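You operate a simulated robot arm through the tools that you are given. There is no shell and no other tool. Be economical: measure what you need, move in short steps, check, and stop when the job is done.

You are at the controls of a simulated robot arm. One attempt, no reset.

## Task
Fill the green bottle in the green carrier with cherry juice.
Fine: put it back in the carrier; leave the slide in the middle.
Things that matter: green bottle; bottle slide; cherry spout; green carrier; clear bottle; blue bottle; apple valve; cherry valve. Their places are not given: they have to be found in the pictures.

Only the result counts: the job must be done as asked and must still hold three seconds after the hand-in. Knocking over, shifting, dropping, spilling or breaking anything else fails it.

## Robot
A 7-joint arm with a two-finger parallel gripper, fixed in place. Base frame: the origin is at the foot of the arm, x ahead of it, y to its left, z up; the work surface is at about z = 0. Readings come in mm, rad, newtons and seconds.
With the tool pointing down near the work surface it reaches from about 240 to 620 mm from the base axis. Its first joint turns from -1.152 to 1.152 rad. Payload 2.6 kg.
The tool frame sits at the grasp point between the pads (the TCP): z along the fingers, y along the line on which they close. The tips reach 30 mm beyond it. The gripper opens to 94 mm. The fingers are 28 mm wide and 10 mm thick; the gripper's body (50 by 96 mm) begins 55 mm behind the TCP.
Orientation is told as [roll, pitch, yaw] about the base's x, y, z axes, in that order, counted from this pose: with the fingers straight down and closing along the base's y, the tool's x points along the base's -x, its y along +y and its z along -z.

## Interface
- The arm moves only by the tool send_rows. Its argument "increments" is a list of rows, each an object of numbers (a shift or turn left out is 0, a gripper value left out holds the last): "tx", "ty", "tz": the shift along the tool's x, y, z in mm; "ax", "ay", "az": the turn, a rotation vector about the tool's x, y, z in rad; "claw": the finger opening in mm, from 0 to 94. In form: [{"tx": .., "ty": .., "tz": .., "ax": .., "ay": .., "az": .., "claw": ..}, ...]. A call has 1 to 20 rows; each row shifts and turns the commanded pose from where the row before left it, along the tool's axes as they then stand. Rows are played at 5 a second. More than 50 mm and 0.15 rad between two rows, or a gripper value outside its range, and nothing of the call is played. Where a pose cannot be reached the arm comes as near as it can. A force on the tool above 90 N (or 10 N above the force at the start of the call, whichever is more), or a blocked arm, ends the call early, and 0.2 s more pass. Each finger travels about 72 mm/s and halts on what it meets, pressing with about 45 N; the grip force reading is that of the motor and also rises with nothing between the fingers. The clock runs only during rows and for 0.2 s after the last one: add rows that do not move to give the fingers time. It gives the time, the measured TCP pose, the force on the tool (base axes), the opening and the grip force at its end, in the units of the frame above (readings bear some noise).
- Cameras (640 x 400 px; columns grow to the right, rows downward): "scene" is fixed at [50, 445.1, 567.5]; the picture's right is [-0.62, -0.78, 0.00], its down [-0.43, 0.35, -0.83] and it looks along [0.65, -0.52, -0.55] (base axes); focal length 230 px, centre (320, 200). "wrist" rides on the gripper at [-37, 0, -58] in the tool frame; the picture's right is [0.00, -1.00, 0.00], its down [0.97, 0.00, -0.24] and it looks along [0.24, 0.00, 0.97] (tool axes); focal length 218 px, centre (320, 200).
- camera(camera): a new picture of that camera. It takes no simulated time.
- probe_pixels(camera, pixels): for up to 12 pixels [column, row] of the newest picture of that camera ("zoom" is the newest enlarged one), the place [x, y, z] in the base frame of the surface seen there, good to about 3 mm. It takes no simulated time.
- enlarge(camera, box): a new picture of the part [left, top, right, bottom] of that camera's present view, enlarged. It takes no simulated time.
- hand_in(): hands the job in; it is judged then, once.

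Keep the steps short. Do not move on a guess: measure, check each grasp and each placing, and mend mistakes. In all there are 80 turns and 46 pictures (those below and enlarged ones count). Leave the gripper open and the arm clear of the work at the hand-in unless told otherwise, and finish with a single line.

The tools are called after "Call:" by a JSON object that holds its "api" and its "payload". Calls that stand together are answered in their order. send_rows: Moves the arm, as the interface text tells. Its arguments: {"type":"object","properties":{"increments":{"type":"array","items":{"type":"object","properties":{"tx":{"type":"number"},"ty":{"type":"number"},"tz":{"type":"number"},"ax":{"type":"number"},"ay":{"type":"number"},"az":{"type":"number"},"claw":{"type":"number"}}}}},"required":["increments"]} The other tools are called the same way: camera (camera) takes a picture; probe_pixels (camera, pixels) gives the place of the surface under pixels of a picture; enlarge (camera, box) takes an enlarged picture of a part of a camera's view; hand_in () hands the job in.

At the start:

```text
time: 0.0
tool_pos: [294.3, 22.0, 430.2]
tcp_rot: [0.0, -0.001, 0.0]
force: [0.3, -0.5, -0.6]
width: 94.0
gripper_force: 0.1
```

scene: 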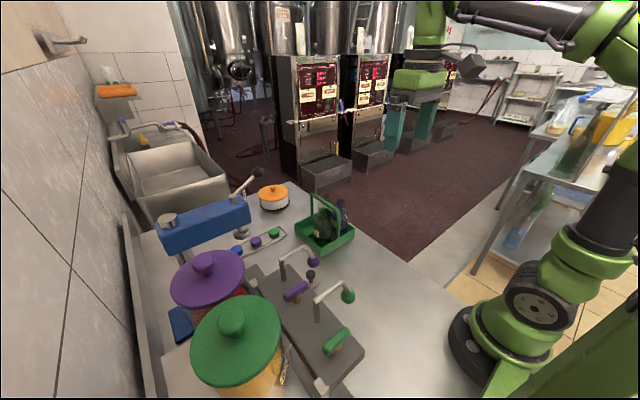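
wrist: 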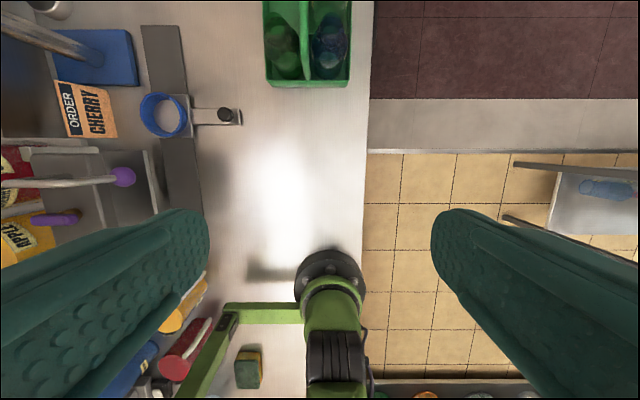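

I see the counter with two juice jars (purple lid, green lid), a carrier at about (322,230), and a slide rail. I'll enlarge these parts first.

Call:
{"api": "enlarge", "payload": {"camera": "scene", "box": [220, 160, 380, 260]}}

Call:
{"api": "enlarge", "payload": {"camera": "scene", "box": [140, 220, 396, 380]}}

Call:
{"api": "enlarge", "payload": {"camera": "wrist", "box": [0, 0, 380, 238]}}

```text
4.00 times, centred on (300, 210) of scene
```

zoom: 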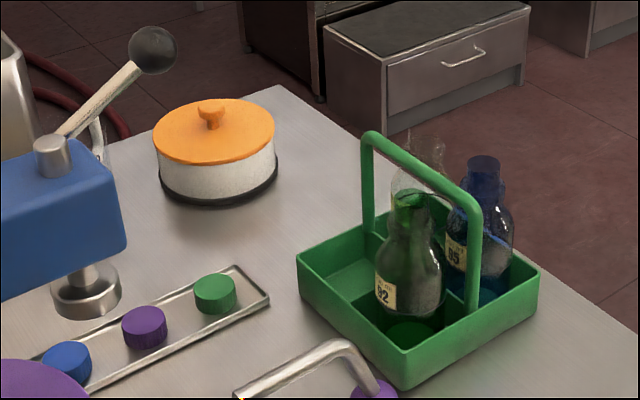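

```text
2.50 times, centred on (268, 300) of scene
```

zoom: 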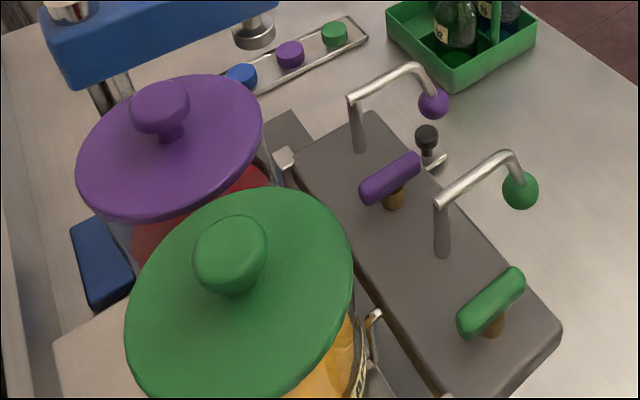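

```text
1.68 times, centred on (190, 119) of wrist
```

zoom: 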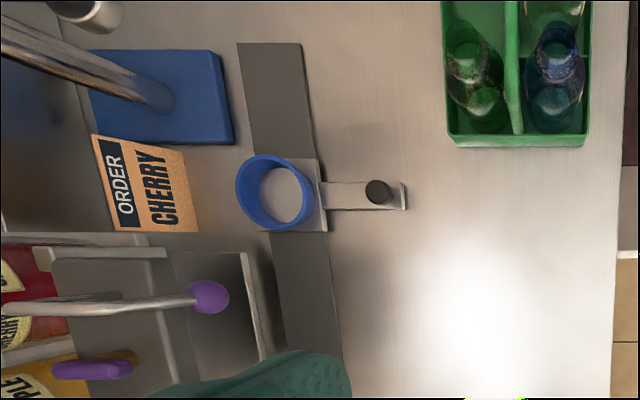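

The red jar with the purple lid matches the purple spout and valve, and "ORDER CHERRY" is on the card. I'll probe the key points in the scene and in the wrist zoom.

Call:
{"api": "probe_pixels", "payload": {"camera": "scene", "pixels": [[313, 261], [348, 296], [296, 291], [335, 342], [311, 273], [318, 282], [323, 208], [341, 201], [283, 278], [317, 320], [290, 284], [305, 295]]}}

Call:
{"api": "probe_pixels", "payload": {"camera": "zoom", "pixels": [[378, 188], [402, 208], [240, 190], [313, 190], [280, 195], [265, 55], [315, 335], [468, 60], [555, 40], [450, 140], [588, 140], [208, 297]]}}

```text
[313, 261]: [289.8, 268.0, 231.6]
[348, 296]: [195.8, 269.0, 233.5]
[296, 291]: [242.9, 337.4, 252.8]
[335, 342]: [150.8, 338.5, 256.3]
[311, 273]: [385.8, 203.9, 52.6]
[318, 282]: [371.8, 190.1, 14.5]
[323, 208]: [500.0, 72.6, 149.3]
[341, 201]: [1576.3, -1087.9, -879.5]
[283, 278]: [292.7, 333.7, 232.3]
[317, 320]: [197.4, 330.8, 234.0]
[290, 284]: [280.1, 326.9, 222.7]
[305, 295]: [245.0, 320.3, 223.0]
```

```text
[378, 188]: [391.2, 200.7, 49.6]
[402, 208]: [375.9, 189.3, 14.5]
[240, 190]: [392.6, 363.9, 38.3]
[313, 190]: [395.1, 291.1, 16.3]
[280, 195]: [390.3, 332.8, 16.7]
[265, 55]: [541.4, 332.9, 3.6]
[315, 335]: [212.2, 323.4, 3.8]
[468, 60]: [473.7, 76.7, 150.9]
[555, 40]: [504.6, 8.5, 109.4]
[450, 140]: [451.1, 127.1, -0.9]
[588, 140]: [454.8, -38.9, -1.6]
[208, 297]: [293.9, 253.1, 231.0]
```

Ring holder is at about (392, 330), its black knob at (390, 201, 50). The purple ball is at (290, 258, 230), which doesn't line up with the ring, so I'll tilt the hand in place to look under the spouts from the side.

Call:
{"api": "send_rows", "payload": {"increments": [{"ax": -0.14}, {"ax": -0.14}, {"ax": -0.14}, {"ax": -0.14}, {"ax": -0.14}, {"ax": -0.14}, {"ax": -0.14}, {}]}}

Call:
{"api": "camera", "payload": {"camera": "wrist"}}

```text
time: 1.8
tool_pos: [294.3, 22.5, 430.5]
tcp_rot: [0.983, 0.002, 0.001]
force: [-0.4, -0.2, -0.8]
width: 94.2
gripper_force: 0.0
```

```text
40 pictures are left
```

wrist: 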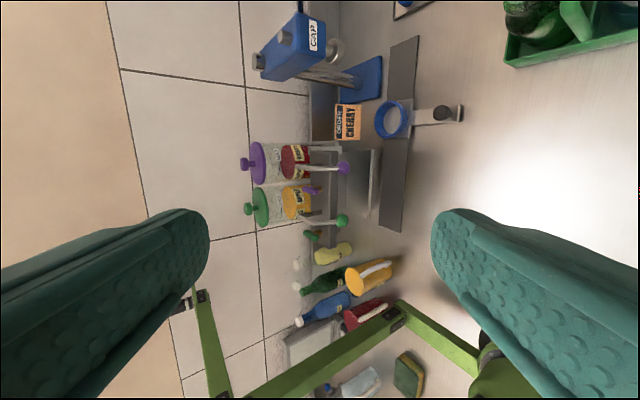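

The view from the side works. I'll enlarge the dispenser area.

Call:
{"api": "enlarge", "payload": {"camera": "wrist", "box": [230, 100, 470, 250]}}

```text
2.67 times, centred on (350, 175) of wrist
```

zoom: 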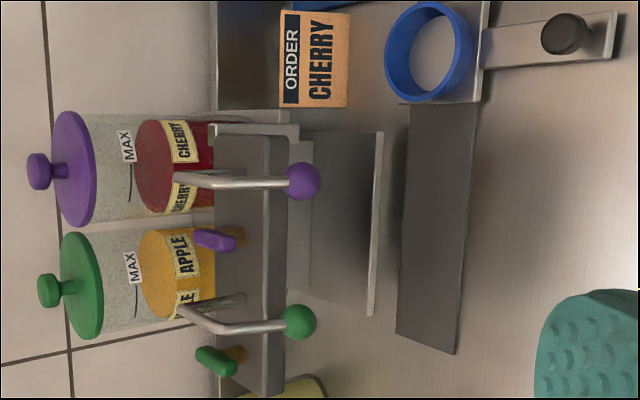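

Cherry is the red jar with the purple lid, purple spout. Now I'll measure the spouts, the rail, the box and the valves.

Call:
{"api": "probe_pixels", "payload": {"camera": "zoom", "pixels": [[302, 182], [177, 178], [230, 182], [299, 322], [265, 180], [214, 240], [241, 237], [445, 130], [430, 325], [350, 220], [430, 50], [565, 35]]}}

Call:
{"api": "probe_pixels", "payload": {"camera": "zoom", "pixels": [[408, 110], [470, 120], [398, 335], [455, 350], [390, 50], [468, 60], [430, 5], [425, 98], [615, 15], [605, 60], [500, 50], [484, 80]]}}

```text
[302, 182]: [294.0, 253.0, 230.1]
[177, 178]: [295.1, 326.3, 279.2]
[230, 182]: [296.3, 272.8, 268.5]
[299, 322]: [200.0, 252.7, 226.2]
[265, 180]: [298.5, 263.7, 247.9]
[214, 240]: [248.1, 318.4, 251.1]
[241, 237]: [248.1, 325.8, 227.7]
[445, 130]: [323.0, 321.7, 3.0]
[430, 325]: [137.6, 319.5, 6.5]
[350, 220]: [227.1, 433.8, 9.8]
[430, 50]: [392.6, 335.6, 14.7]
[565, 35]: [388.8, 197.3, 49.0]
```

```text
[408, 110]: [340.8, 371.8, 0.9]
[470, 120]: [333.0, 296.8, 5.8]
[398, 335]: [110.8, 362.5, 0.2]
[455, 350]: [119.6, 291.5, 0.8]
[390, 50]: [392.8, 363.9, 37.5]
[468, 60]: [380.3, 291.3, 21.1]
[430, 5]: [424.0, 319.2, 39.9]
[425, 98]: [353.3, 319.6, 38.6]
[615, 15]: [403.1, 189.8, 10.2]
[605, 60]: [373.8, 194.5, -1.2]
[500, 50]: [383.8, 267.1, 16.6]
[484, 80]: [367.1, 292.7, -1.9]
```

The rail is centred at y≈329, the spout ball at y≈265. I need the box's extent and the press head to understand how they line up.

Call:
{"api": "probe_pixels", "payload": {"camera": "zoom", "pixels": [[222, 150], [260, 150], [282, 150], [222, 380], [262, 350], [278, 380], [300, 250], [320, 250], [376, 140], [370, 312], [250, 130], [240, 300]]}}

Call:
{"api": "probe_pixels", "payload": {"camera": "scene", "pixels": [[241, 230], [241, 236], [240, 210], [283, 255], [258, 172], [325, 255], [300, 310], [330, 330], [345, 360], [262, 268], [310, 385], [276, 265]]}}

```text
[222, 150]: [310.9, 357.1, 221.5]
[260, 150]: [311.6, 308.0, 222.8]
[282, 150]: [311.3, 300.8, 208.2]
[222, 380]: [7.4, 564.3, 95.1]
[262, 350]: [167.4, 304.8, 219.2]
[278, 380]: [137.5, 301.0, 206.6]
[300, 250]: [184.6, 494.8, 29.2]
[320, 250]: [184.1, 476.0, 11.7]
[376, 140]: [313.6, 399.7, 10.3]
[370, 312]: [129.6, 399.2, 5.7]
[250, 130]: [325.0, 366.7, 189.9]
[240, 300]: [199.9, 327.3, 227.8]
```

```text
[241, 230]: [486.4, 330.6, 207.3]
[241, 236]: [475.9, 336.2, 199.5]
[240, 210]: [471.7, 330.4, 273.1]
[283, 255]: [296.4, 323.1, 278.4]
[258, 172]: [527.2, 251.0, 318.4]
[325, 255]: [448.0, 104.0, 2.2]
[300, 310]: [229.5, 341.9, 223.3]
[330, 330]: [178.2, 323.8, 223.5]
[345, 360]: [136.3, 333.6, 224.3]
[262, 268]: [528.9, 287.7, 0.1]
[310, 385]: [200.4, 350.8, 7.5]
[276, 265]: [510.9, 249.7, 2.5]
```

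The rail runs below the overhanging box (underside about z=200), and the cherry post at x=295 is directly above the rail. I need to see the underside, so I'll turn the hand horizontal and lower it to z≈180, staying near y=22.

Call:
{"api": "send_rows", "payload": {"increments": [{"ax": -0.147}, {"ax": -0.147}, {"ax": -0.147}, {"ax": -0.147}, {"ty": -45}, {"ty": -45}, {"ty": -45}, {"ty": -45}, {"ty": -45}, {"ty": -25}, {}]}}

Call:
{"api": "camera", "payload": {"camera": "wrist"}}

```text
time: 4.2
tool_pos: [294.5, 21.9, 180.9]
tcp_rot: [1.568, -0.001, 0.0]
force: [-0.2, -0.1, -0.2]
width: 94.1
gripper_force: 0.0
```

```text
38 pictures are left
```

wrist: 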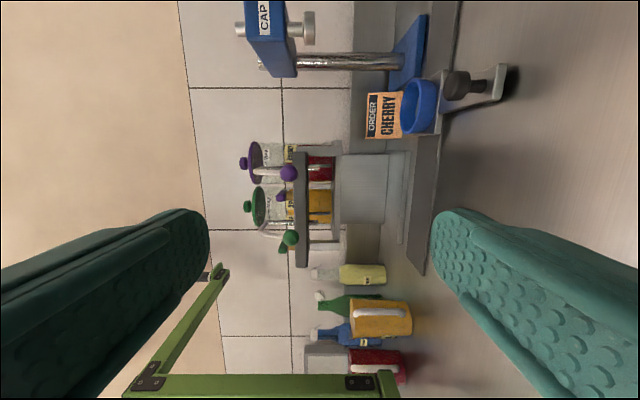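

Call:
{"api": "enlarge", "payload": {"camera": "wrist", "box": [230, 120, 450, 258]}}

```text
2.90 times, centred on (340, 189) of wrist
```

zoom: 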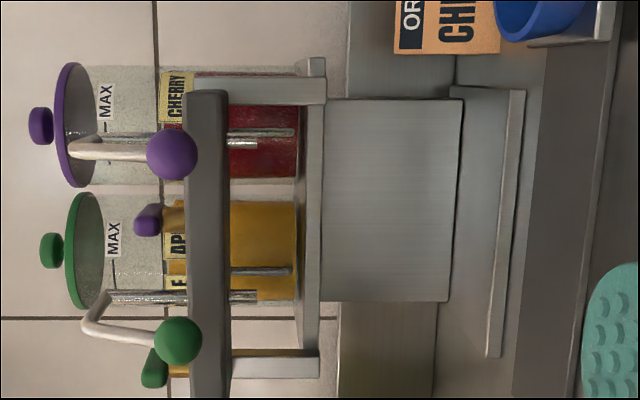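

Now I see short nozzles below the box: cherry at zoom (245,143), apple at (245,297). They line up with the posts. I'll measure them.

Call:
{"api": "probe_pixels", "payload": {"camera": "zoom", "pixels": [[240, 143], [256, 143], [240, 297], [256, 297], [224, 160], [195, 160], [170, 155], [85, 150], [148, 220], [178, 220], [170, 373], [210, 95]]}}

Call:
{"api": "probe_pixels", "payload": {"camera": "wrist", "pixels": [[462, 85], [475, 85], [500, 85], [485, 100], [312, 28], [295, 28], [420, 105], [290, 155]]}}

```text
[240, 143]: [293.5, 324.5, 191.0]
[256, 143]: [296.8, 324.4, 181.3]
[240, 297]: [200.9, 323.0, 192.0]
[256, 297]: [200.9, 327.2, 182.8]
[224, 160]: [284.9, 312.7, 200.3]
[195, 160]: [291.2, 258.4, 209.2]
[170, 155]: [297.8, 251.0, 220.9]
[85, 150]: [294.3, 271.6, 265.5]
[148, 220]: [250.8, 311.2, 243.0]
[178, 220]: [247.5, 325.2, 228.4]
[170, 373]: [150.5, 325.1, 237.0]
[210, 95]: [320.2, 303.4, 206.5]
```

```text
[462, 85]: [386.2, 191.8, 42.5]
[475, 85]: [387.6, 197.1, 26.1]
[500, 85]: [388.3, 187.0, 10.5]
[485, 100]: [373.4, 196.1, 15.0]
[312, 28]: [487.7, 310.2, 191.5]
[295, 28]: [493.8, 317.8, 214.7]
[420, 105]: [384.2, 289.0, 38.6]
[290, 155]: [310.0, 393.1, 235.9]
```

Nozzle tips are at (295, 326, 180) for cherry and (200, 326, 180) for apple. The bottle in the ring will fit under them. Next I'll lift, turn the hand down and look at the carrier from above.

Call:
{"api": "send_rows", "payload": {"increments": [{"ty": 45}, {"ty": 45}, {"ty": 45}, {"ty": 45}, {"ty": 45}, {"ax": 0.1425}, {"ax": 0.1425}, {"ax": 0.1425}, {"ax": 0.1425}, {"ax": 0.1425}, {"ax": 0.1425}, {"ax": 0.1425}, {"ax": 0.1425}, {"ax": 0.1425}, {"ax": 0.1425}, {"ax": 0.1425}, {"tx": -45}, {"tx": -45}, {"tx": -30, "ty": 20}, {}]}}

Call:
{"api": "camera", "payload": {"camera": "wrist"}}

```text
time: 8.4
tool_pos: [413.7, 44.9, 407.4]
tcp_rot: [-0.001, 0.0, 0.0]
force: [-0.4, 0.5, -0.1]
width: 93.8
gripper_force: 0.1
```

```text
36 pictures are left
```

wrist: 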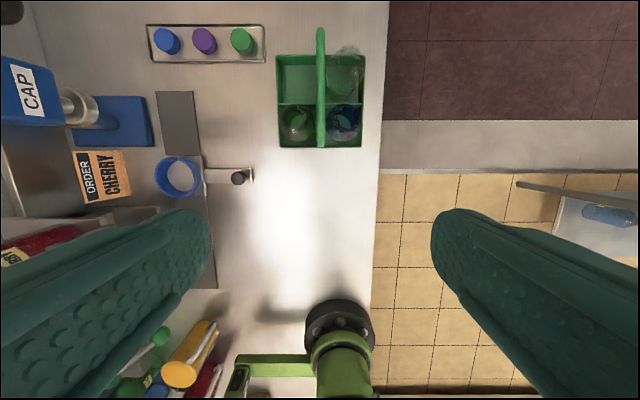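

Call:
{"api": "enlarge", "payload": {"camera": "wrist", "box": [250, 20, 394, 155]}}

```text
2.96 times, centred on (322, 88) of wrist
```

zoom: 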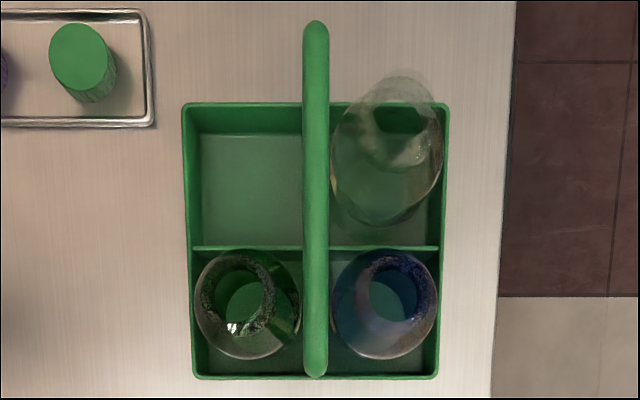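

The green bottle stands in the near-left compartment, the handle runs along x between the columns. I'll measure the bottle and the carrier.

Call:
{"api": "probe_pixels", "payload": {"camera": "zoom", "pixels": [[206, 284], [272, 290], [238, 259], [240, 330], [316, 30], [316, 368], [190, 240], [250, 247], [189, 370], [435, 375], [187, 110], [300, 310]]}}

Call:
{"api": "probe_pixels", "payload": {"camera": "zoom", "pixels": [[200, 310], [295, 330], [250, 352], [245, 300], [240, 180], [375, 292], [330, 310], [436, 310], [316, 310], [245, 370], [238, 268], [225, 330]]}}

Call:
{"api": "enlarge", "payload": {"camera": "scene", "box": [290, 188, 362, 260]}}

```text
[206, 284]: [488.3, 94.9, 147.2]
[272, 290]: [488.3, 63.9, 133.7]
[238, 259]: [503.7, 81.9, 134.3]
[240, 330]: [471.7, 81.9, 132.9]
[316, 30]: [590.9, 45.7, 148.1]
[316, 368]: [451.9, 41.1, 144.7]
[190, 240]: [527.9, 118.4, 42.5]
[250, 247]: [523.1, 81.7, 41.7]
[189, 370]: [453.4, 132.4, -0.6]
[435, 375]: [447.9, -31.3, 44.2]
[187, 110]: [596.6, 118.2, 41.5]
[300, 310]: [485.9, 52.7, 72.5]
```

```text
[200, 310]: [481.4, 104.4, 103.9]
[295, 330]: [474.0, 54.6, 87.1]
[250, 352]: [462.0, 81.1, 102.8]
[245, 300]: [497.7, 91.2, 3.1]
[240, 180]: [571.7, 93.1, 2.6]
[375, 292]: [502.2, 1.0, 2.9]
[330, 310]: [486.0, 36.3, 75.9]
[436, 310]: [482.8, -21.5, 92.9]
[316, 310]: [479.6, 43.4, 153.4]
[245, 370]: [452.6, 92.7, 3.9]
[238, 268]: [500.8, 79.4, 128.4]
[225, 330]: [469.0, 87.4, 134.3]
```

```text
5.56 times, centred on (326, 224) of scene
```

zoom: 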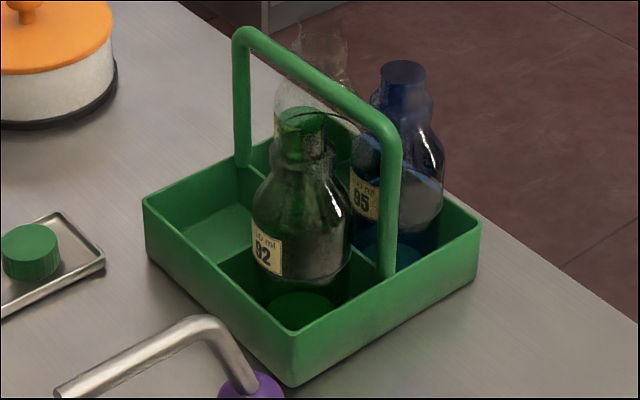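

The bottle axis is at about (487, 80), body radius about 28 up to z≈85, top at z≈147. The handle bar is at y≈44, top z≈153. I'll grip with the fingers closing along x so they stay clear of the handle. Now I turn 90° up high, go above the bottle and halfway down.

Call:
{"api": "send_rows", "payload": {"increments": [{"az": -0.1428}, {"az": -0.1428}, {"az": -0.1428}, {"az": -0.1428}, {"az": -0.1428}, {"az": -0.1428}, {"az": -0.1428}, {"az": -0.1428}, {"az": -0.1428}, {"az": -0.1428}, {"az": -0.1428}, {"ty": -36.6, "tx": -17.5}, {"ty": -36.7, "tx": -17.6}, {"tz": 45}, {"tz": 45}, {"tz": 45}, {"tz": 45}, {}]}}

Call:
{"api": "camera", "payload": {"camera": "wrist"}}

Call:
{"api": "camera", "payload": {"camera": "scene"}}

```text
time: 12.2
tool_pos: [478.0, 73.5, 224.6]
tcp_rot: [0.001, 0.0, 1.568]
force: [0.3, 0.3, -0.6]
width: 93.8
gripper_force: 0.0
out of reach, approached as far as the arm can: row 13
```

```text
33 pictures are left
```

wrist: 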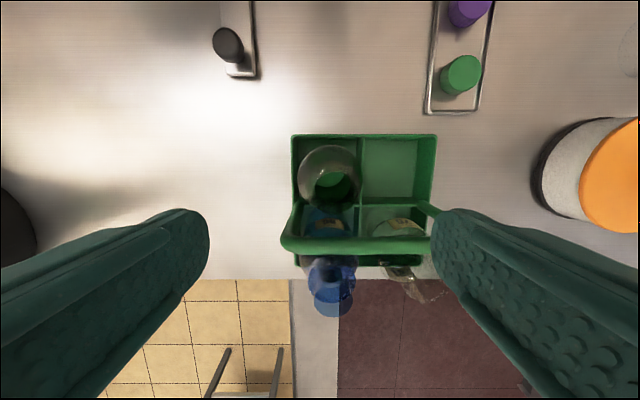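

```text
32 pictures are left
```

scene: 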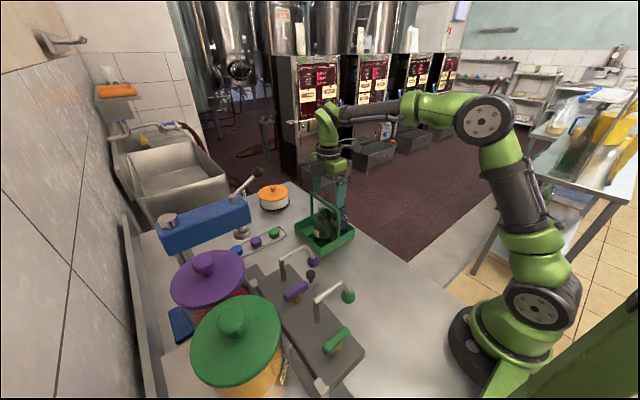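

Lower now it's within reach. I re-measure the bottle from this picture: rim around (331,185).

Call:
{"api": "probe_pixels", "payload": {"camera": "wrist", "pixels": [[302, 180], [359, 180], [312, 185], [351, 185], [331, 168], [331, 203], [300, 170], [360, 170], [330, 147], [290, 240], [420, 240], [298, 140]]}}

Call:
{"api": "enlarge", "payload": {"camera": "wrist", "box": [270, 120, 450, 260]}}

```text
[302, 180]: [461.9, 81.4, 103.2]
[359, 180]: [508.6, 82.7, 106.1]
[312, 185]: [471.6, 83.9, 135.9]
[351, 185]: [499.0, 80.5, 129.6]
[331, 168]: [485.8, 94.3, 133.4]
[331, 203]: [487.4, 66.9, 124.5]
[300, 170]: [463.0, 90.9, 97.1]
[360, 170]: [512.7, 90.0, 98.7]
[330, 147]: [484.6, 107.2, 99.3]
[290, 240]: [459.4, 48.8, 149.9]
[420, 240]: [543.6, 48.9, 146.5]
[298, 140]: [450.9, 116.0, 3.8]
```

```text
2.86 times, centred on (360, 190) of wrist
```

zoom: 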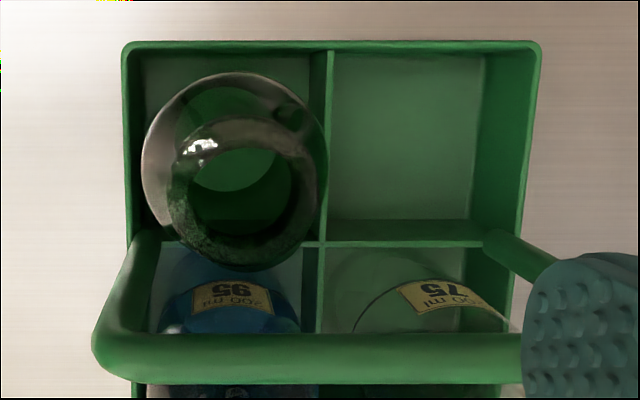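

Centre is (486, 81). I narrow the claw to 76, centre above the bottle and go down to z≈101, where the hand body stays just over the bottle top.

Call:
{"api": "send_rows", "payload": {"increments": [{"ty": -8.2, "tx": -7.5, "claw": 76}, {}, {"tz": 40}, {"tz": 40}, {"tz": 25}, {"tz": 18}, {}]}}

Call:
{"api": "enlarge", "payload": {"camera": "scene", "box": [280, 150, 376, 260]}}

```text
time: 13.8
tool_pos: [488.2, 79.7, 100.6]
tcp_rot: [0.001, -0.003, 1.569]
force: [-1.0, 0.1, -1.1]
width: 75.9
gripper_force: 0.0
```

```text
3.64 times, centred on (328, 205) of scene
```

zoom: 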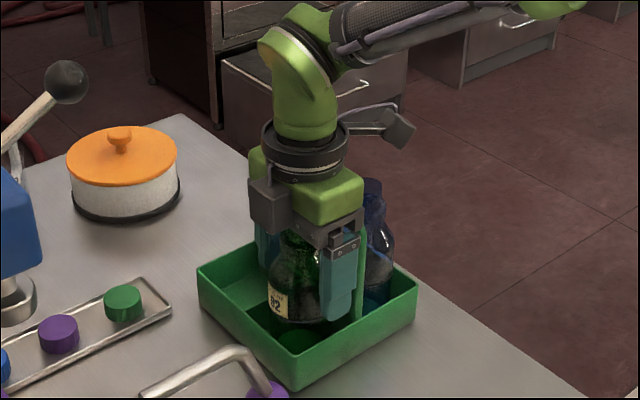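

Fingers straddle the bottle and there is no contact force. I'll close now.

Call:
{"api": "send_rows", "payload": {"increments": [{"ty": 1.8, "tx": -1}, {"claw": 50}, {}, {}, {}]}}

```text
time: 15.0
tool_pos: [486.0, 81.2, 103.0]
tcp_rot: [0.001, -0.001, 1.57]
force: [0.6, -0.7, 1.3]
width: 57.3
gripper_force: 45.4
```

Grip holds at 57 mm width. I'll lift 30 mm first and check.

Call:
{"api": "send_rows", "payload": {"increments": [{"tz": -15}, {"tz": -15}, {}]}}

Call:
{"api": "enlarge", "payload": {"camera": "scene", "box": [280, 150, 376, 260]}}

```text
time: 15.8
tool_pos: [486.4, 82.6, 133.2]
tcp_rot: [0.0, -0.002, 1.571]
force: [-0.3, -0.2, -2.5]
width: 57.3
gripper_force: 45.5
```

```text
3.64 times, centred on (328, 205) of scene
```

zoom: 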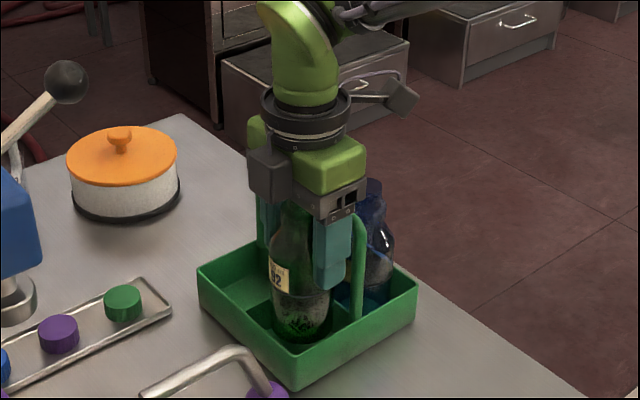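

Lifted cleanly (about 2 N weight). I'll lift further, move back to x≈389, then go toward the ring up to y≈235, and check the arm's clearance from the spouts.

Call:
{"api": "send_rows", "payload": {"increments": [{"tz": -40}, {"tz": -40}, {"ty": 33}, {"ty": 33}, {"ty": 31}, {"tx": -40}, {"tx": -40}, {"tx": -40}, {"tx": -32}, {}]}}

Call:
{"api": "camera", "payload": {"camera": "scene"}}

Call:
{"api": "camera", "payload": {"camera": "wrist"}}

```text
time: 18.0
tool_pos: [388.4, 234.4, 212.8]
tcp_rot: [0.0, -0.001, 1.568]
force: [-0.5, 1.1, -0.8]
width: 57.2
gripper_force: 45.0
```

```text
28 pictures are left
```

scene: 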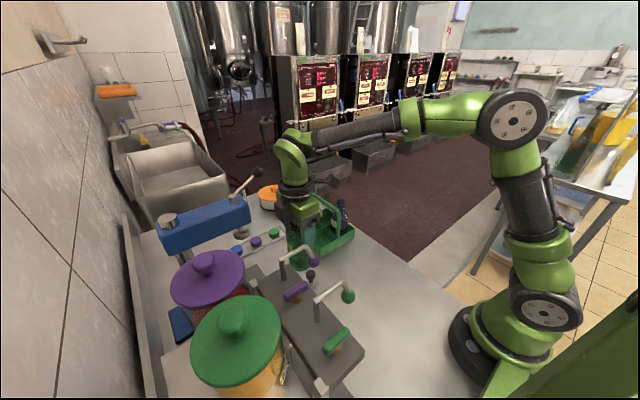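

```text
27 pictures are left
```

wrist: 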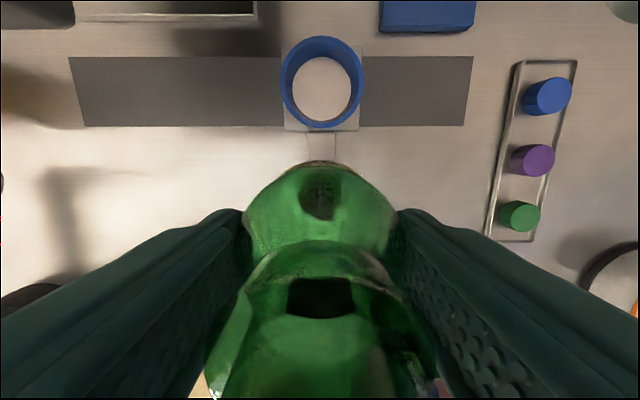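

The arm is high and clear. The ring is seen at (322,85), and I'll measure its centre precisely.

Call:
{"api": "probe_pixels", "payload": {"camera": "wrist", "pixels": [[284, 80], [361, 80], [322, 39], [322, 125], [292, 88], [351, 88], [322, 119], [322, 55], [288, 128], [358, 128], [72, 90], [470, 90]]}}

```text
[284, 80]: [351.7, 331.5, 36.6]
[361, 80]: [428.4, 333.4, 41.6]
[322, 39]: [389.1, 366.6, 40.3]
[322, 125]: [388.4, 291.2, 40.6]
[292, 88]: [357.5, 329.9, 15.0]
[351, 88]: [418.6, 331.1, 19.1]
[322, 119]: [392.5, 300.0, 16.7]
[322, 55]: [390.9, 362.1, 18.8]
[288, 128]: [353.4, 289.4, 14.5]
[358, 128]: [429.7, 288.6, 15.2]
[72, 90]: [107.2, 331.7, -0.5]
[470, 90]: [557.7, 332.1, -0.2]
```

Ring centre is (390, 329), inner diameter about 62, floor z≈17. I'll move above it, then lower to just above the ring rim and check.

Call:
{"api": "send_rows", "payload": {"increments": [{"tx": -47, "ty": -0.8}, {"tx": -47.6, "ty": -0.8}, {"tz": 30}, {"tz": 28}, {}]}}

Call:
{"api": "enlarge", "payload": {"camera": "scene", "box": [220, 170, 340, 300]}}

Call:
{"api": "camera", "payload": {"camera": "wrist"}}

```text
time: 19.2
tool_pos: [390.0, 330.3, 155.4]
tcp_rot: [0.0, -0.001, 1.57]
force: [-0.5, -0.4, -1.7]
width: 57.0
gripper_force: 44.9
```

```text
3.08 times, centred on (280, 235) of scene
```

zoom: 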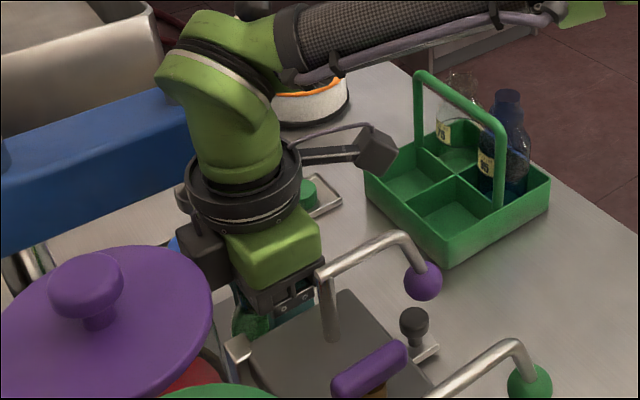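

```text
25 pictures are left
```

wrist: 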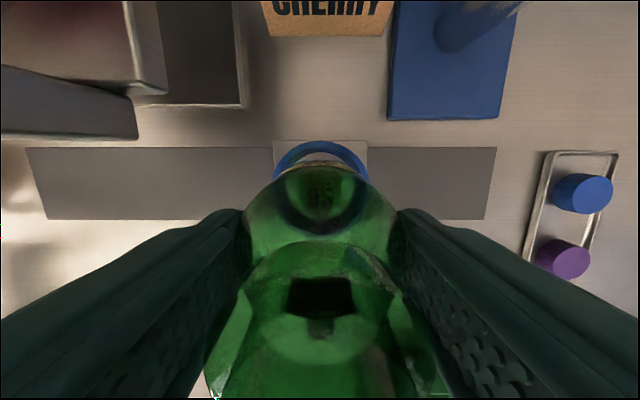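

The bottle is aligned over the ring. I'll lower it in small steps to near the floor of the ring.

Call:
{"api": "send_rows", "payload": {"increments": [{"tz": 12}, {"tz": 12}, {"tz": 8}, {"tz": 4}, {"tz": 2}, {}]}}

```text
time: 20.6
tool_pos: [390.2, 329.5, 115.6]
tcp_rot: [0.001, -0.001, 1.57]
force: [-0.5, 0.1, -2.1]
width: 57.2
gripper_force: 44.9
```

Call:
{"api": "send_rows", "payload": {"increments": [{"tz": 1}, {"tz": 1}, {}]}}

Call:
{"api": "camera", "payload": {"camera": "wrist"}}

```text
time: 21.4
tool_pos: [390.4, 328.0, 114.8]
tcp_rot: [-0.001, 0.001, 1.57]
force: [0.0, 0.4, -0.7]
width: 56.8
gripper_force: 45.4
```

```text
24 pictures are left
```

wrist: 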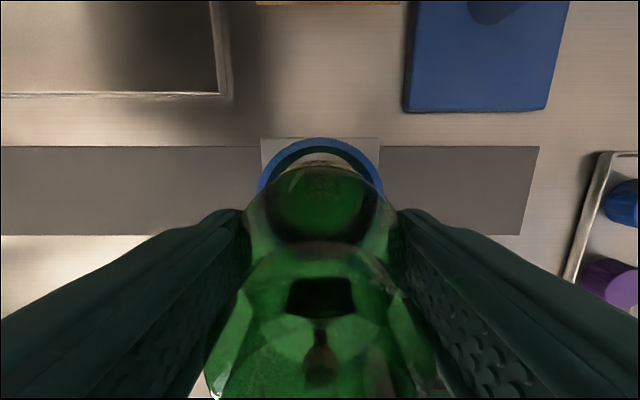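

Force has dropped, so it is close to contact. Another 1 mm steps until it's seated.

Call:
{"api": "send_rows", "payload": {"increments": [{"tz": 1}, {}]}}

Call:
{"api": "send_rows", "payload": {"increments": [{"tz": 1}, {}]}}

```text
time: 22.0
tool_pos: [390.2, 328.7, 115.3]
tcp_rot: [-0.002, -0.002, 1.569]
force: [-2.0, -2.1, 8.2]
width: 56.9
gripper_force: 45.5
```

```text
time: 22.6
tool_pos: [391.3, 330.3, 113.8]
tcp_rot: [-0.002, -0.003, 1.568]
force: [-2.4, -7.5, 24.8]
width: 57.2
gripper_force: 44.6
```

Seated (force is up). I back off 2 mm and open the fingers to 74.

Call:
{"api": "send_rows", "payload": {"increments": [{"tz": -2}, {"claw": 74}, {}, {}]}}

Call:
{"api": "camera", "payload": {"camera": "wrist"}}

```text
time: 23.6
tool_pos: [389.0, 329.2, 115.7]
tcp_rot: [0.0, 0.001, 1.57]
force: [-0.1, 0.1, -0.3]
width: 74.1
gripper_force: 0.0
```

```text
23 pictures are left
```

wrist: 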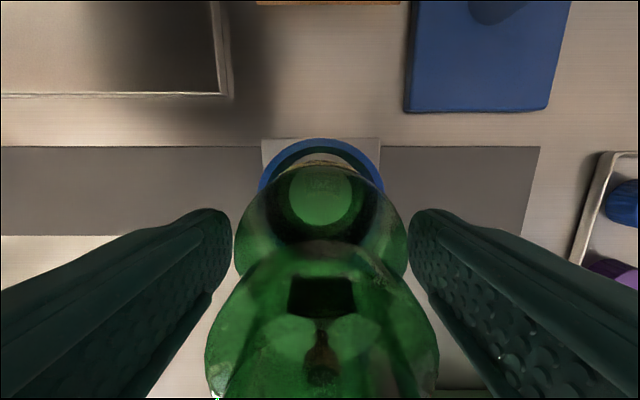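

The bottle stands free in the ring. I raise the hand straight up, move to over the knob's y, and tilt 0.28 rad so the wrist leans away from the spouts.

Call:
{"api": "send_rows", "payload": {"increments": [{"tz": -30}, {"tz": -40}, {"tz": -40}, {"tx": 45}, {"tx": 45}, {"tx": 45}, {"ay": -0.14}, {"ay": -0.14, "claw": 50}, {}]}}

Call:
{"api": "camera", "payload": {"camera": "wrist"}}

Call:
{"api": "enlarge", "payload": {"camera": "scene", "box": [200, 160, 380, 320]}}

```text
time: 25.6
tool_pos: [388.7, 193.3, 224.5]
tcp_rot: [0.0, -0.283, 1.571]
force: [0.6, 0.0, -0.1]
width: 49.8
gripper_force: 0.0
```

```text
22 pictures are left
```

wrist: 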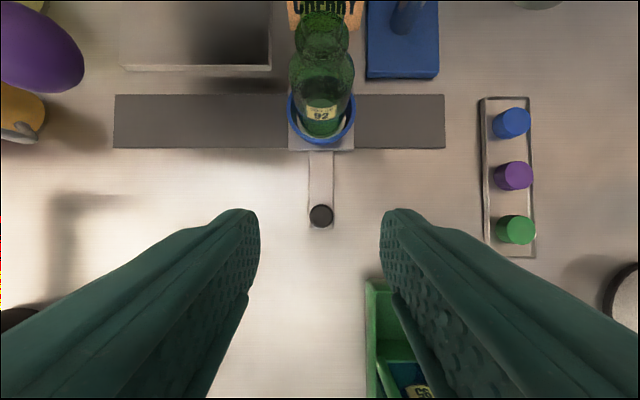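

```text
2.50 times, centred on (290, 240) of scene
```

zoom: 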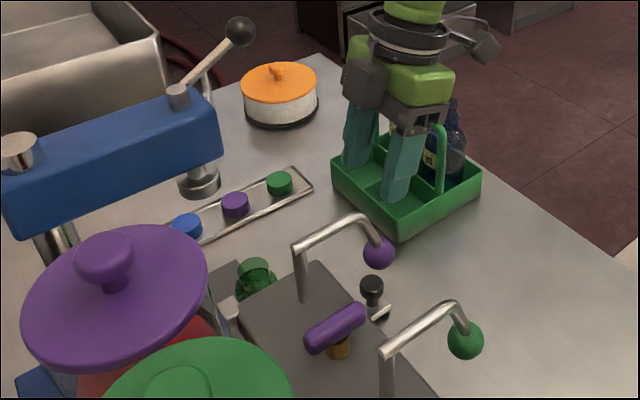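

Call:
{"api": "probe_pixels", "payload": {"camera": "wrist", "pixels": [[321, 213], [310, 216], [332, 216], [321, 227], [321, 206], [328, 222], [321, 175], [320, 115], [330, 45], [300, 45], [345, 45], [290, 105]]}}

```text
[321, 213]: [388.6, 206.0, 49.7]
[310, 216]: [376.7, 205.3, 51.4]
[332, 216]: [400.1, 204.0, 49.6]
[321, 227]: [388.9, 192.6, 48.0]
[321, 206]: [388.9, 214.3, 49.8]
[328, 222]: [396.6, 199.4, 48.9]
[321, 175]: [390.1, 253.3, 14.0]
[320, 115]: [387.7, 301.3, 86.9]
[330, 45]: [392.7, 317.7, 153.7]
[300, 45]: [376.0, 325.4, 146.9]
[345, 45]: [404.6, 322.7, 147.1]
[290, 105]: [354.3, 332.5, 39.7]
```

Knob centre is (388.7, 204), top z≈50, radius 11.5. I descend around it with the claw at 50.

Call:
{"api": "send_rows", "payload": {"increments": [{"tz": 40.6, "tx": 10.2}, {"tz": 40.6, "tx": 10.2}, {"tz": 40.6, "tx": 10.2}, {"tz": 24, "tx": 6}, {"tz": 16.6, "tx": 4.1}, {}]}}

Call:
{"api": "camera", "payload": {"camera": "wrist"}}

```text
time: 27.0
tool_pos: [389.7, 199.3, 56.5]
tcp_rot: [0.0, -0.281, 1.569]
force: [0.9, -0.1, 0.0]
width: 50.0
gripper_force: 0.0
```

```text
20 pictures are left
```

wrist: 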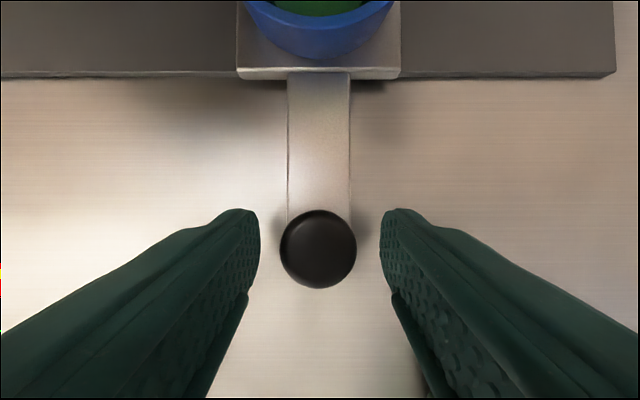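

The knob is between the fingers. I close on it.

Call:
{"api": "send_rows", "payload": {"increments": [{"claw": 18}, {}, {}, {}]}}

```text
time: 28.0
tool_pos: [389.7, 200.0, 56.3]
tcp_rot: [0.0, -0.281, 1.571]
force: [-1.5, 0.7, -2.7]
width: 26.5
gripper_force: 44.9
```

Gripped (26 mm). I slide gently toward −x: 16 mm first, then check force.

Call:
{"api": "send_rows", "payload": {"increments": [{"ty": 3}, {"ty": 6}, {"ty": 7}, {}]}}

```text
time: 29.0
tool_pos: [372.9, 199.1, 55.8]
tcp_rot: [0.003, -0.28, 1.57]
force: [-0.6, 2.3, -17.6]
width: 26.4
gripper_force: 45.1
```

It slides. I continue to the cherry nozzle at x≈295.

Call:
{"api": "send_rows", "payload": {"increments": [{"ty": 5}, {"ty": 8}, {"ty": 8}, {"ty": 8}, {"ty": 8}, {"ty": 8}, {"ty": 8}, {"ty": 8}, {"ty": 8}, {"ty": 6}, {"ty": 3}, {}]}}

Call:
{"api": "camera", "payload": {"camera": "wrist"}}

Call:
{"api": "camera", "payload": {"camera": "scene"}}

```text
time: 31.6
tool_pos: [296.0, 199.3, 56.9]
tcp_rot: [0.001, -0.279, 1.572]
force: [-2.0, 0.6, -2.8]
width: 26.5
gripper_force: 44.9
```

```text
19 pictures are left
```

wrist: 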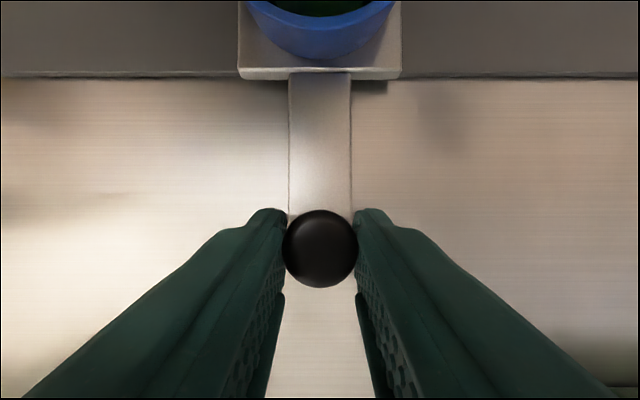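

```text
18 pictures are left
```

scene: 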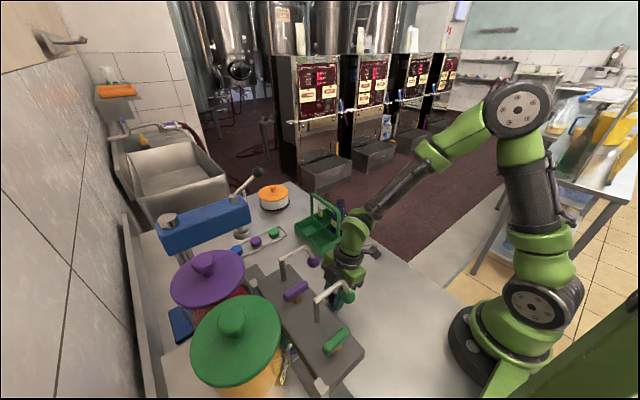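

The slide is at x≈296. I release the knob, retract, and tilt to look at the bottle under the nozzle.

Call:
{"api": "send_rows", "payload": {"increments": [{"ty": 0.8}, {"claw": 50}, {}, {"tz": -30}, {"tz": -40}, {"tz": -40}, {"tz": -40}, {"ay": -0.14}, {"ay": -0.14}, {"ay": -0.14}, {"ay": -0.14}, {"ay": -0.14}, {"ay": -0.14}, {}]}}

Call:
{"api": "camera", "payload": {"camera": "wrist"}}

```text
time: 34.6
tool_pos: [295.3, 158.2, 200.6]
tcp_rot: [-0.002, -1.123, 1.571]
force: [0.2, 0.3, -0.7]
width: 50.1
gripper_force: 0.1
```

```text
17 pictures are left
```

wrist: 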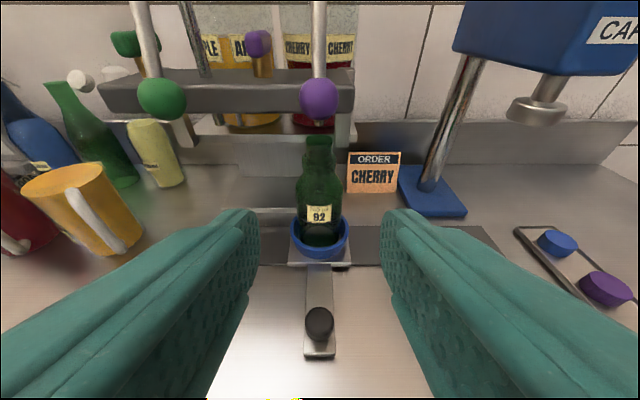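

The bottle sits right under the cherry spout. I'll enlarge to verify alignment and see the valve.

Call:
{"api": "enlarge", "payload": {"camera": "wrist", "box": [220, 20, 404, 135]}}

Call:
{"api": "probe_pixels", "payload": {"camera": "wrist", "pixels": [[305, 145], [332, 145], [318, 75], [302, 95], [337, 95], [318, 325], [258, 50], [258, 40], [258, 65], [318, 200], [300, 215], [339, 215]]}}

```text
3.48 times, centred on (312, 78) of wrist
```

zoom: 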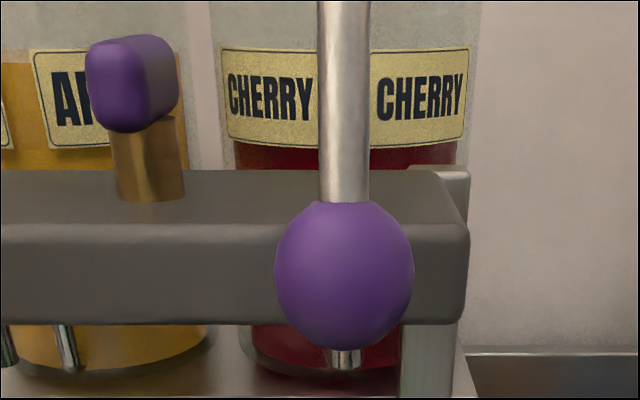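

```text
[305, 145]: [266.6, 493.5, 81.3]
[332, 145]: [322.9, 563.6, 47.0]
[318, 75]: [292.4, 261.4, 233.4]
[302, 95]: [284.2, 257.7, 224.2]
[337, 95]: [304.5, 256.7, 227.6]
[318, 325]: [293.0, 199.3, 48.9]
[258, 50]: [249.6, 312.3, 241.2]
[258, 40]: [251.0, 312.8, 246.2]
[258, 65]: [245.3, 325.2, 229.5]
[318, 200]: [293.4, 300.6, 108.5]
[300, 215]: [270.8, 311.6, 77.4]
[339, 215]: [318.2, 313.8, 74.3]
```

Bottle centre x≈294.5, under the nozzle. Now the valve: the purple pill on a brass stem at x≈248. I go up, turn the hand vertical and look at it from above.

Call:
{"api": "send_rows", "payload": {"increments": [{"tz": -17.3, "tx": -36}, {"tz": -17.3, "tx": -36}, {"tz": -17.3, "tx": -36}, {"tz": -17.3, "tx": -36}, {"ay": 0.14}, {"ay": 0.14}, {"ay": 0.14}, {"ay": 0.14}, {"ay": 0.14}, {"ay": 0.14}, {"ay": 0.14}, {"ay": 0.14}, {"tx": -40, "ty": 12}, {"tx": -40, "ty": 12}, {"tx": -40, "ty": 12}, {"tx": -30, "ty": 11}, {}]}}

Call:
{"api": "camera", "payload": {"camera": "wrist"}}

```text
time: 38.2
tool_pos: [244.7, 304.8, 359.7]
tcp_rot: [-0.001, 0.0, 1.569]
force: [-0.2, 0.0, -0.3]
width: 50.1
gripper_force: 0.2
```

```text
15 pictures are left
```

wrist: 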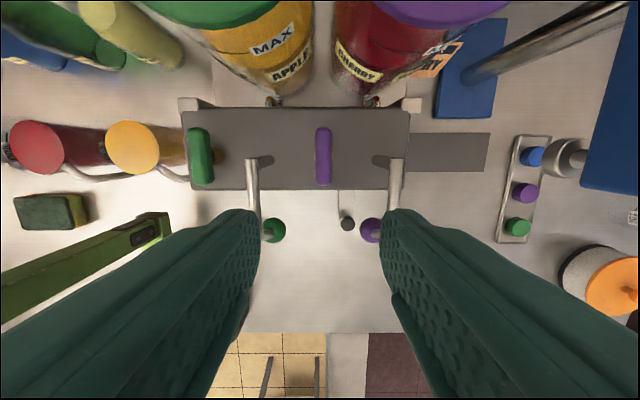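

I see the purple pill at (323,155) lying along y. I measure it and the jar lids, which are near the camera side.

Call:
{"api": "probe_pixels", "payload": {"camera": "wrist", "pixels": [[323, 130], [323, 155], [323, 181], [316, 155], [330, 155], [250, 163], [394, 163], [265, 158], [380, 158], [300, 120], [220, 15], [430, 15]]}}

Call:
{"api": "probe_pixels", "payload": {"camera": "scene", "pixels": [[205, 260], [235, 318], [210, 275], [170, 290], [240, 265], [278, 320]]}}

```text
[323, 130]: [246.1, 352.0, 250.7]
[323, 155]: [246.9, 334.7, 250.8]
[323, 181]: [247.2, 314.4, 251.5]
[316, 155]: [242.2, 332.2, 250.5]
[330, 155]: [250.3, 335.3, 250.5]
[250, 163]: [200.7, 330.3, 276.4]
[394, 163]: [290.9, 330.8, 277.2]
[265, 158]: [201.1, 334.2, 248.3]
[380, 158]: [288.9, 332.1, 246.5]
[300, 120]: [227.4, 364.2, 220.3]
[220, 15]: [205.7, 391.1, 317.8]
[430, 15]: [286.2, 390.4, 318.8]
```

```text
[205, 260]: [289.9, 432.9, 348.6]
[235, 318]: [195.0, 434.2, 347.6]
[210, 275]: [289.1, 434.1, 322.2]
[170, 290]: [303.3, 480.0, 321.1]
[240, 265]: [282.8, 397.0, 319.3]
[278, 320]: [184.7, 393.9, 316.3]
```

Pill centre is (247, 332), top z≈251, width 14. The hand body will stay above the lids (z 320). I centre and descend to z≈268 with the claw at 36.

Call:
{"api": "send_rows", "payload": {"increments": [{"tx": -27.2, "ty": -2.3, "claw": 36}, {}, {"tz": 40}, {"tz": 30}, {"tz": 21.5}, {}]}}

Call:
{"api": "camera", "payload": {"camera": "wrist"}}

```text
time: 39.6
tool_pos: [249.0, 333.9, 270.4]
tcp_rot: [0.0, -0.001, 1.567]
force: [0.6, 0.0, 0.7]
width: 35.9
gripper_force: 0.1
```

```text
14 pictures are left
```

wrist: 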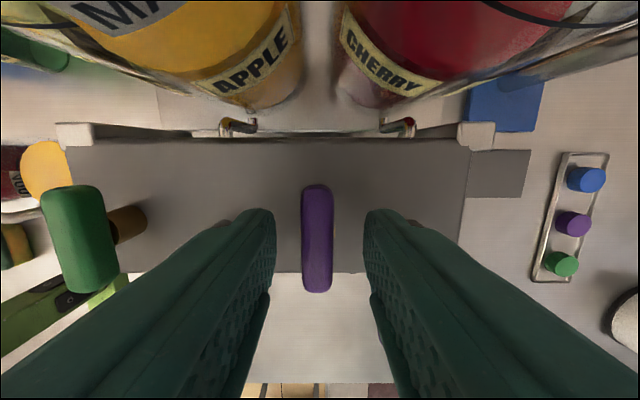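

The pill is between the fingers. I close, then try a small test turn of 0.1 rad.

Call:
{"api": "send_rows", "payload": {"increments": [{"ty": 1, "claw": 8}, {}, {}, {"az": 0.05}, {"az": 0.05}]}}

```text
time: 40.8
tool_pos: [248.4, 333.3, 270.6]
tcp_rot: [0.002, 0.002, 1.468]
force: [-17.5, -18.0, 4.2]
width: 13.0
gripper_force: 45.2
```

Gripped at 13 mm. There's some side force. I try 0.1 more to see whether it yields.

Call:
{"api": "send_rows", "payload": {"increments": [{"az": 0.06}, {"az": 0.06}]}}

```text
time: 41.4
tool_pos: [247.7, 334.6, 270.6]
tcp_rot: [0.004, 0.001, 1.348]
force: [-18.6, -19.3, 5.7]
width: 12.6
gripper_force: 45.2
```

Call:
{"api": "enlarge", "payload": {"camera": "wrist", "box": [200, 100, 480, 330]}}

```text
1.74 times, centred on (340, 215) of wrist
```

zoom: 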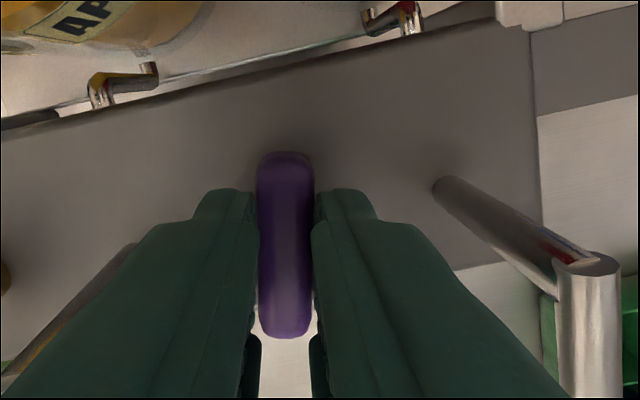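

The valve turns with the hand. Cautious first dose: open to about 0.92 rad and straight back to closed, then look at the bottle.

Call:
{"api": "send_rows", "payload": {"increments": [{"az": 0.14}, {"az": 0.14}, {"az": 0.14}, {"az": 0.14}, {"az": 0.14}, {"az": -0.14}, {"az": -0.14}, {"az": -0.14}, {"az": -0.14}, {"az": -0.14}, {"az": -0.14}, {"az": -0.08}, {}]}}

```text
time: 44.2
tool_pos: [248.3, 334.8, 269.8]
tcp_rot: [0.005, 0.002, 1.571]
force: [-19.0, -15.6, 8.7]
width: 12.9
gripper_force: 45.2
```

Valve back at its start angle. I release, rise and go to the viewing pose.

Call:
{"api": "send_rows", "payload": {"increments": [{"claw": 40}, {}, {"tz": -45}, {"tz": -45}, {"tx": 45, "ty": -12}, {"tx": 45, "ty": -12}, {"tx": 45, "ty": -12}, {"tx": 42, "ty": -11}, {"ay": -0.14}, {"ay": -0.14}, {"ay": -0.14}, {"ay": -0.14}, {"ay": -0.14}, {"ay": -0.14}, {"ay": -0.14}, {"ay": -0.14}, {"tz": 17.3, "tx": 36}, {"tz": 17.3, "tx": 36}, {"tz": 17.3, "tx": 36}, {"tz": 17.3, "tx": 36}]}}

Call:
{"api": "enlarge", "payload": {"camera": "wrist", "box": [220, 20, 420, 270]}}

```text
time: 48.4
tool_pos: [294.3, 158.8, 199.2]
tcp_rot: [-0.003, -1.12, 1.573]
force: [0.4, -0.1, -0.2]
width: 40.0
gripper_force: 0.0
```

```text
1.60 times, centred on (320, 145) of wrist
```

zoom: 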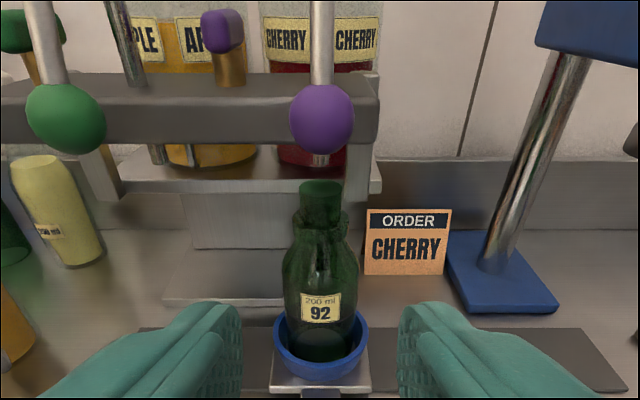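

Call:
{"api": "enlarge", "payload": {"camera": "wrist", "box": [285, 100, 355, 265]}}

```text
2.42 times, centred on (320, 182) of wrist
```

zoom: 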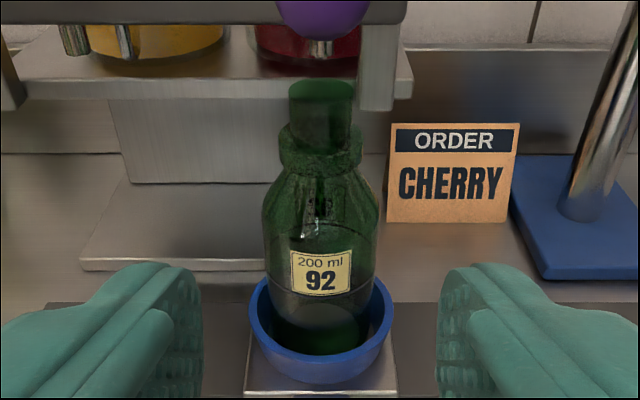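

No clear juice yet, nothing spilled. The flow probably starts only at a larger angle. I return to the valve.

Call:
{"api": "send_rows", "payload": {"increments": [{"tz": -17.3, "tx": -36}, {"tz": -17.3, "tx": -36}, {"tz": -17.3, "tx": -36}, {"tz": -17.3, "tx": -36}, {"ay": 0.14}, {"ay": 0.14}, {"ay": 0.14}, {"ay": 0.14}, {"ay": 0.14}, {"ay": 0.14}, {"ay": 0.14}, {"ay": 0.14}, {"tx": -45, "ty": 12}, {"tx": -45, "ty": 12}, {"tx": -45, "ty": 12}, {"tx": -40.5, "ty": 12}, {"tz": 45}, {"tz": 45}, {}]}}

```text
time: 52.4
tool_pos: [249.1, 333.0, 267.6]
tcp_rot: [0.001, -0.002, 1.569]
force: [1.0, 0.5, -0.1]
width: 40.0
gripper_force: 0.1
```

In place again. I grip and turn further, to about 1.26 rad, and read the force.

Call:
{"api": "send_rows", "payload": {"increments": [{"ty": 1.2, "claw": 8}, {}, {}, {"az": 0.14}, {"az": 0.14}, {"az": 0.14}, {"az": 0.14}, {"az": 0.14}, {"az": 0.14}, {"az": 0.14}, {"az": 0.14}, {"az": 0.14}]}}

```text
time: 55.0
tool_pos: [247.0, 335.3, 268.5]
tcp_rot: [0.001, 0.003, 0.307]
force: [-7.6, -13.7, -9.9]
width: 12.7
gripper_force: 45.0
```

It turns freely. I go to 1.5 rad, then straight back to closed.

Call:
{"api": "send_rows", "payload": {"increments": [{"az": 0.14}, {"az": 0.1}, {"az": -0.14}, {"az": -0.14}, {"az": -0.14}, {"az": -0.14}, {"az": -0.14}, {"az": -0.14}, {"az": -0.14}, {"az": -0.14}, {"az": -0.14}, {"az": -0.14}, {"az": -0.1}, {}]}}

Call:
{"api": "send_rows", "payload": {"increments": [{"claw": 40}, {}, {"tz": -45}, {"tz": -45}, {"tx": 45, "ty": -12}, {"tx": 45, "ty": -12}, {"tx": 45, "ty": -12}, {"tx": 42, "ty": -12}, {"ay": -0.14}, {"ay": -0.14}, {"ay": -0.14}, {"ay": -0.14}, {"ay": -0.14}, {"ay": -0.14}, {"ay": -0.14}, {"ay": -0.14}, {"tz": 17.3, "tx": 36}, {"tz": 17.3, "tx": 36}, {"tz": 17.3, "tx": 36}, {"tz": 17.3, "tx": 36}]}}

Call:
{"api": "enlarge", "payload": {"camera": "wrist", "box": [285, 100, 355, 265]}}

```text
time: 58.0
tool_pos: [248.6, 333.3, 268.9]
tcp_rot: [0.001, 0.002, 1.568]
force: [-3.8, -32.7, 1.6]
width: 13.1
gripper_force: 44.5
```

```text
time: 62.2
tool_pos: [297.1, 156.8, 199.1]
tcp_rot: [-0.003, -1.12, 1.572]
force: [0.3, -0.4, 0.6]
width: 40.1
gripper_force: 0.1
```

```text
2.42 times, centred on (320, 182) of wrist
```

zoom: 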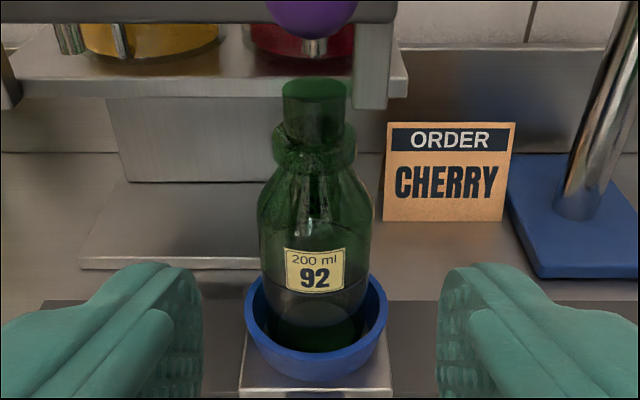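

The level is hard to see through green glass behind the ring. I'll enlarge the bottle's lower part more strongly.

Call:
{"api": "enlarge", "payload": {"camera": "wrist", "box": [290, 195, 350, 250]}}

```text
7.27 times, centred on (320, 222) of wrist
```

zoom: 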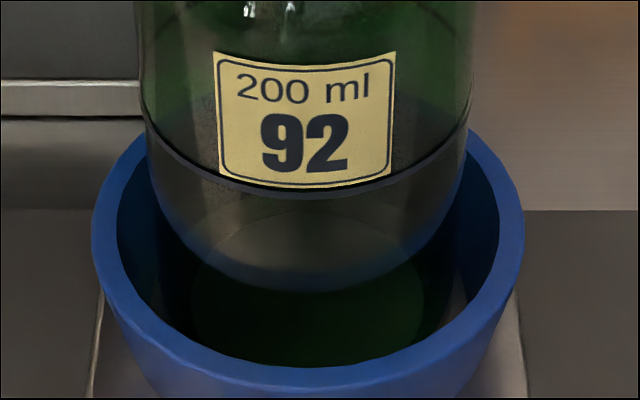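

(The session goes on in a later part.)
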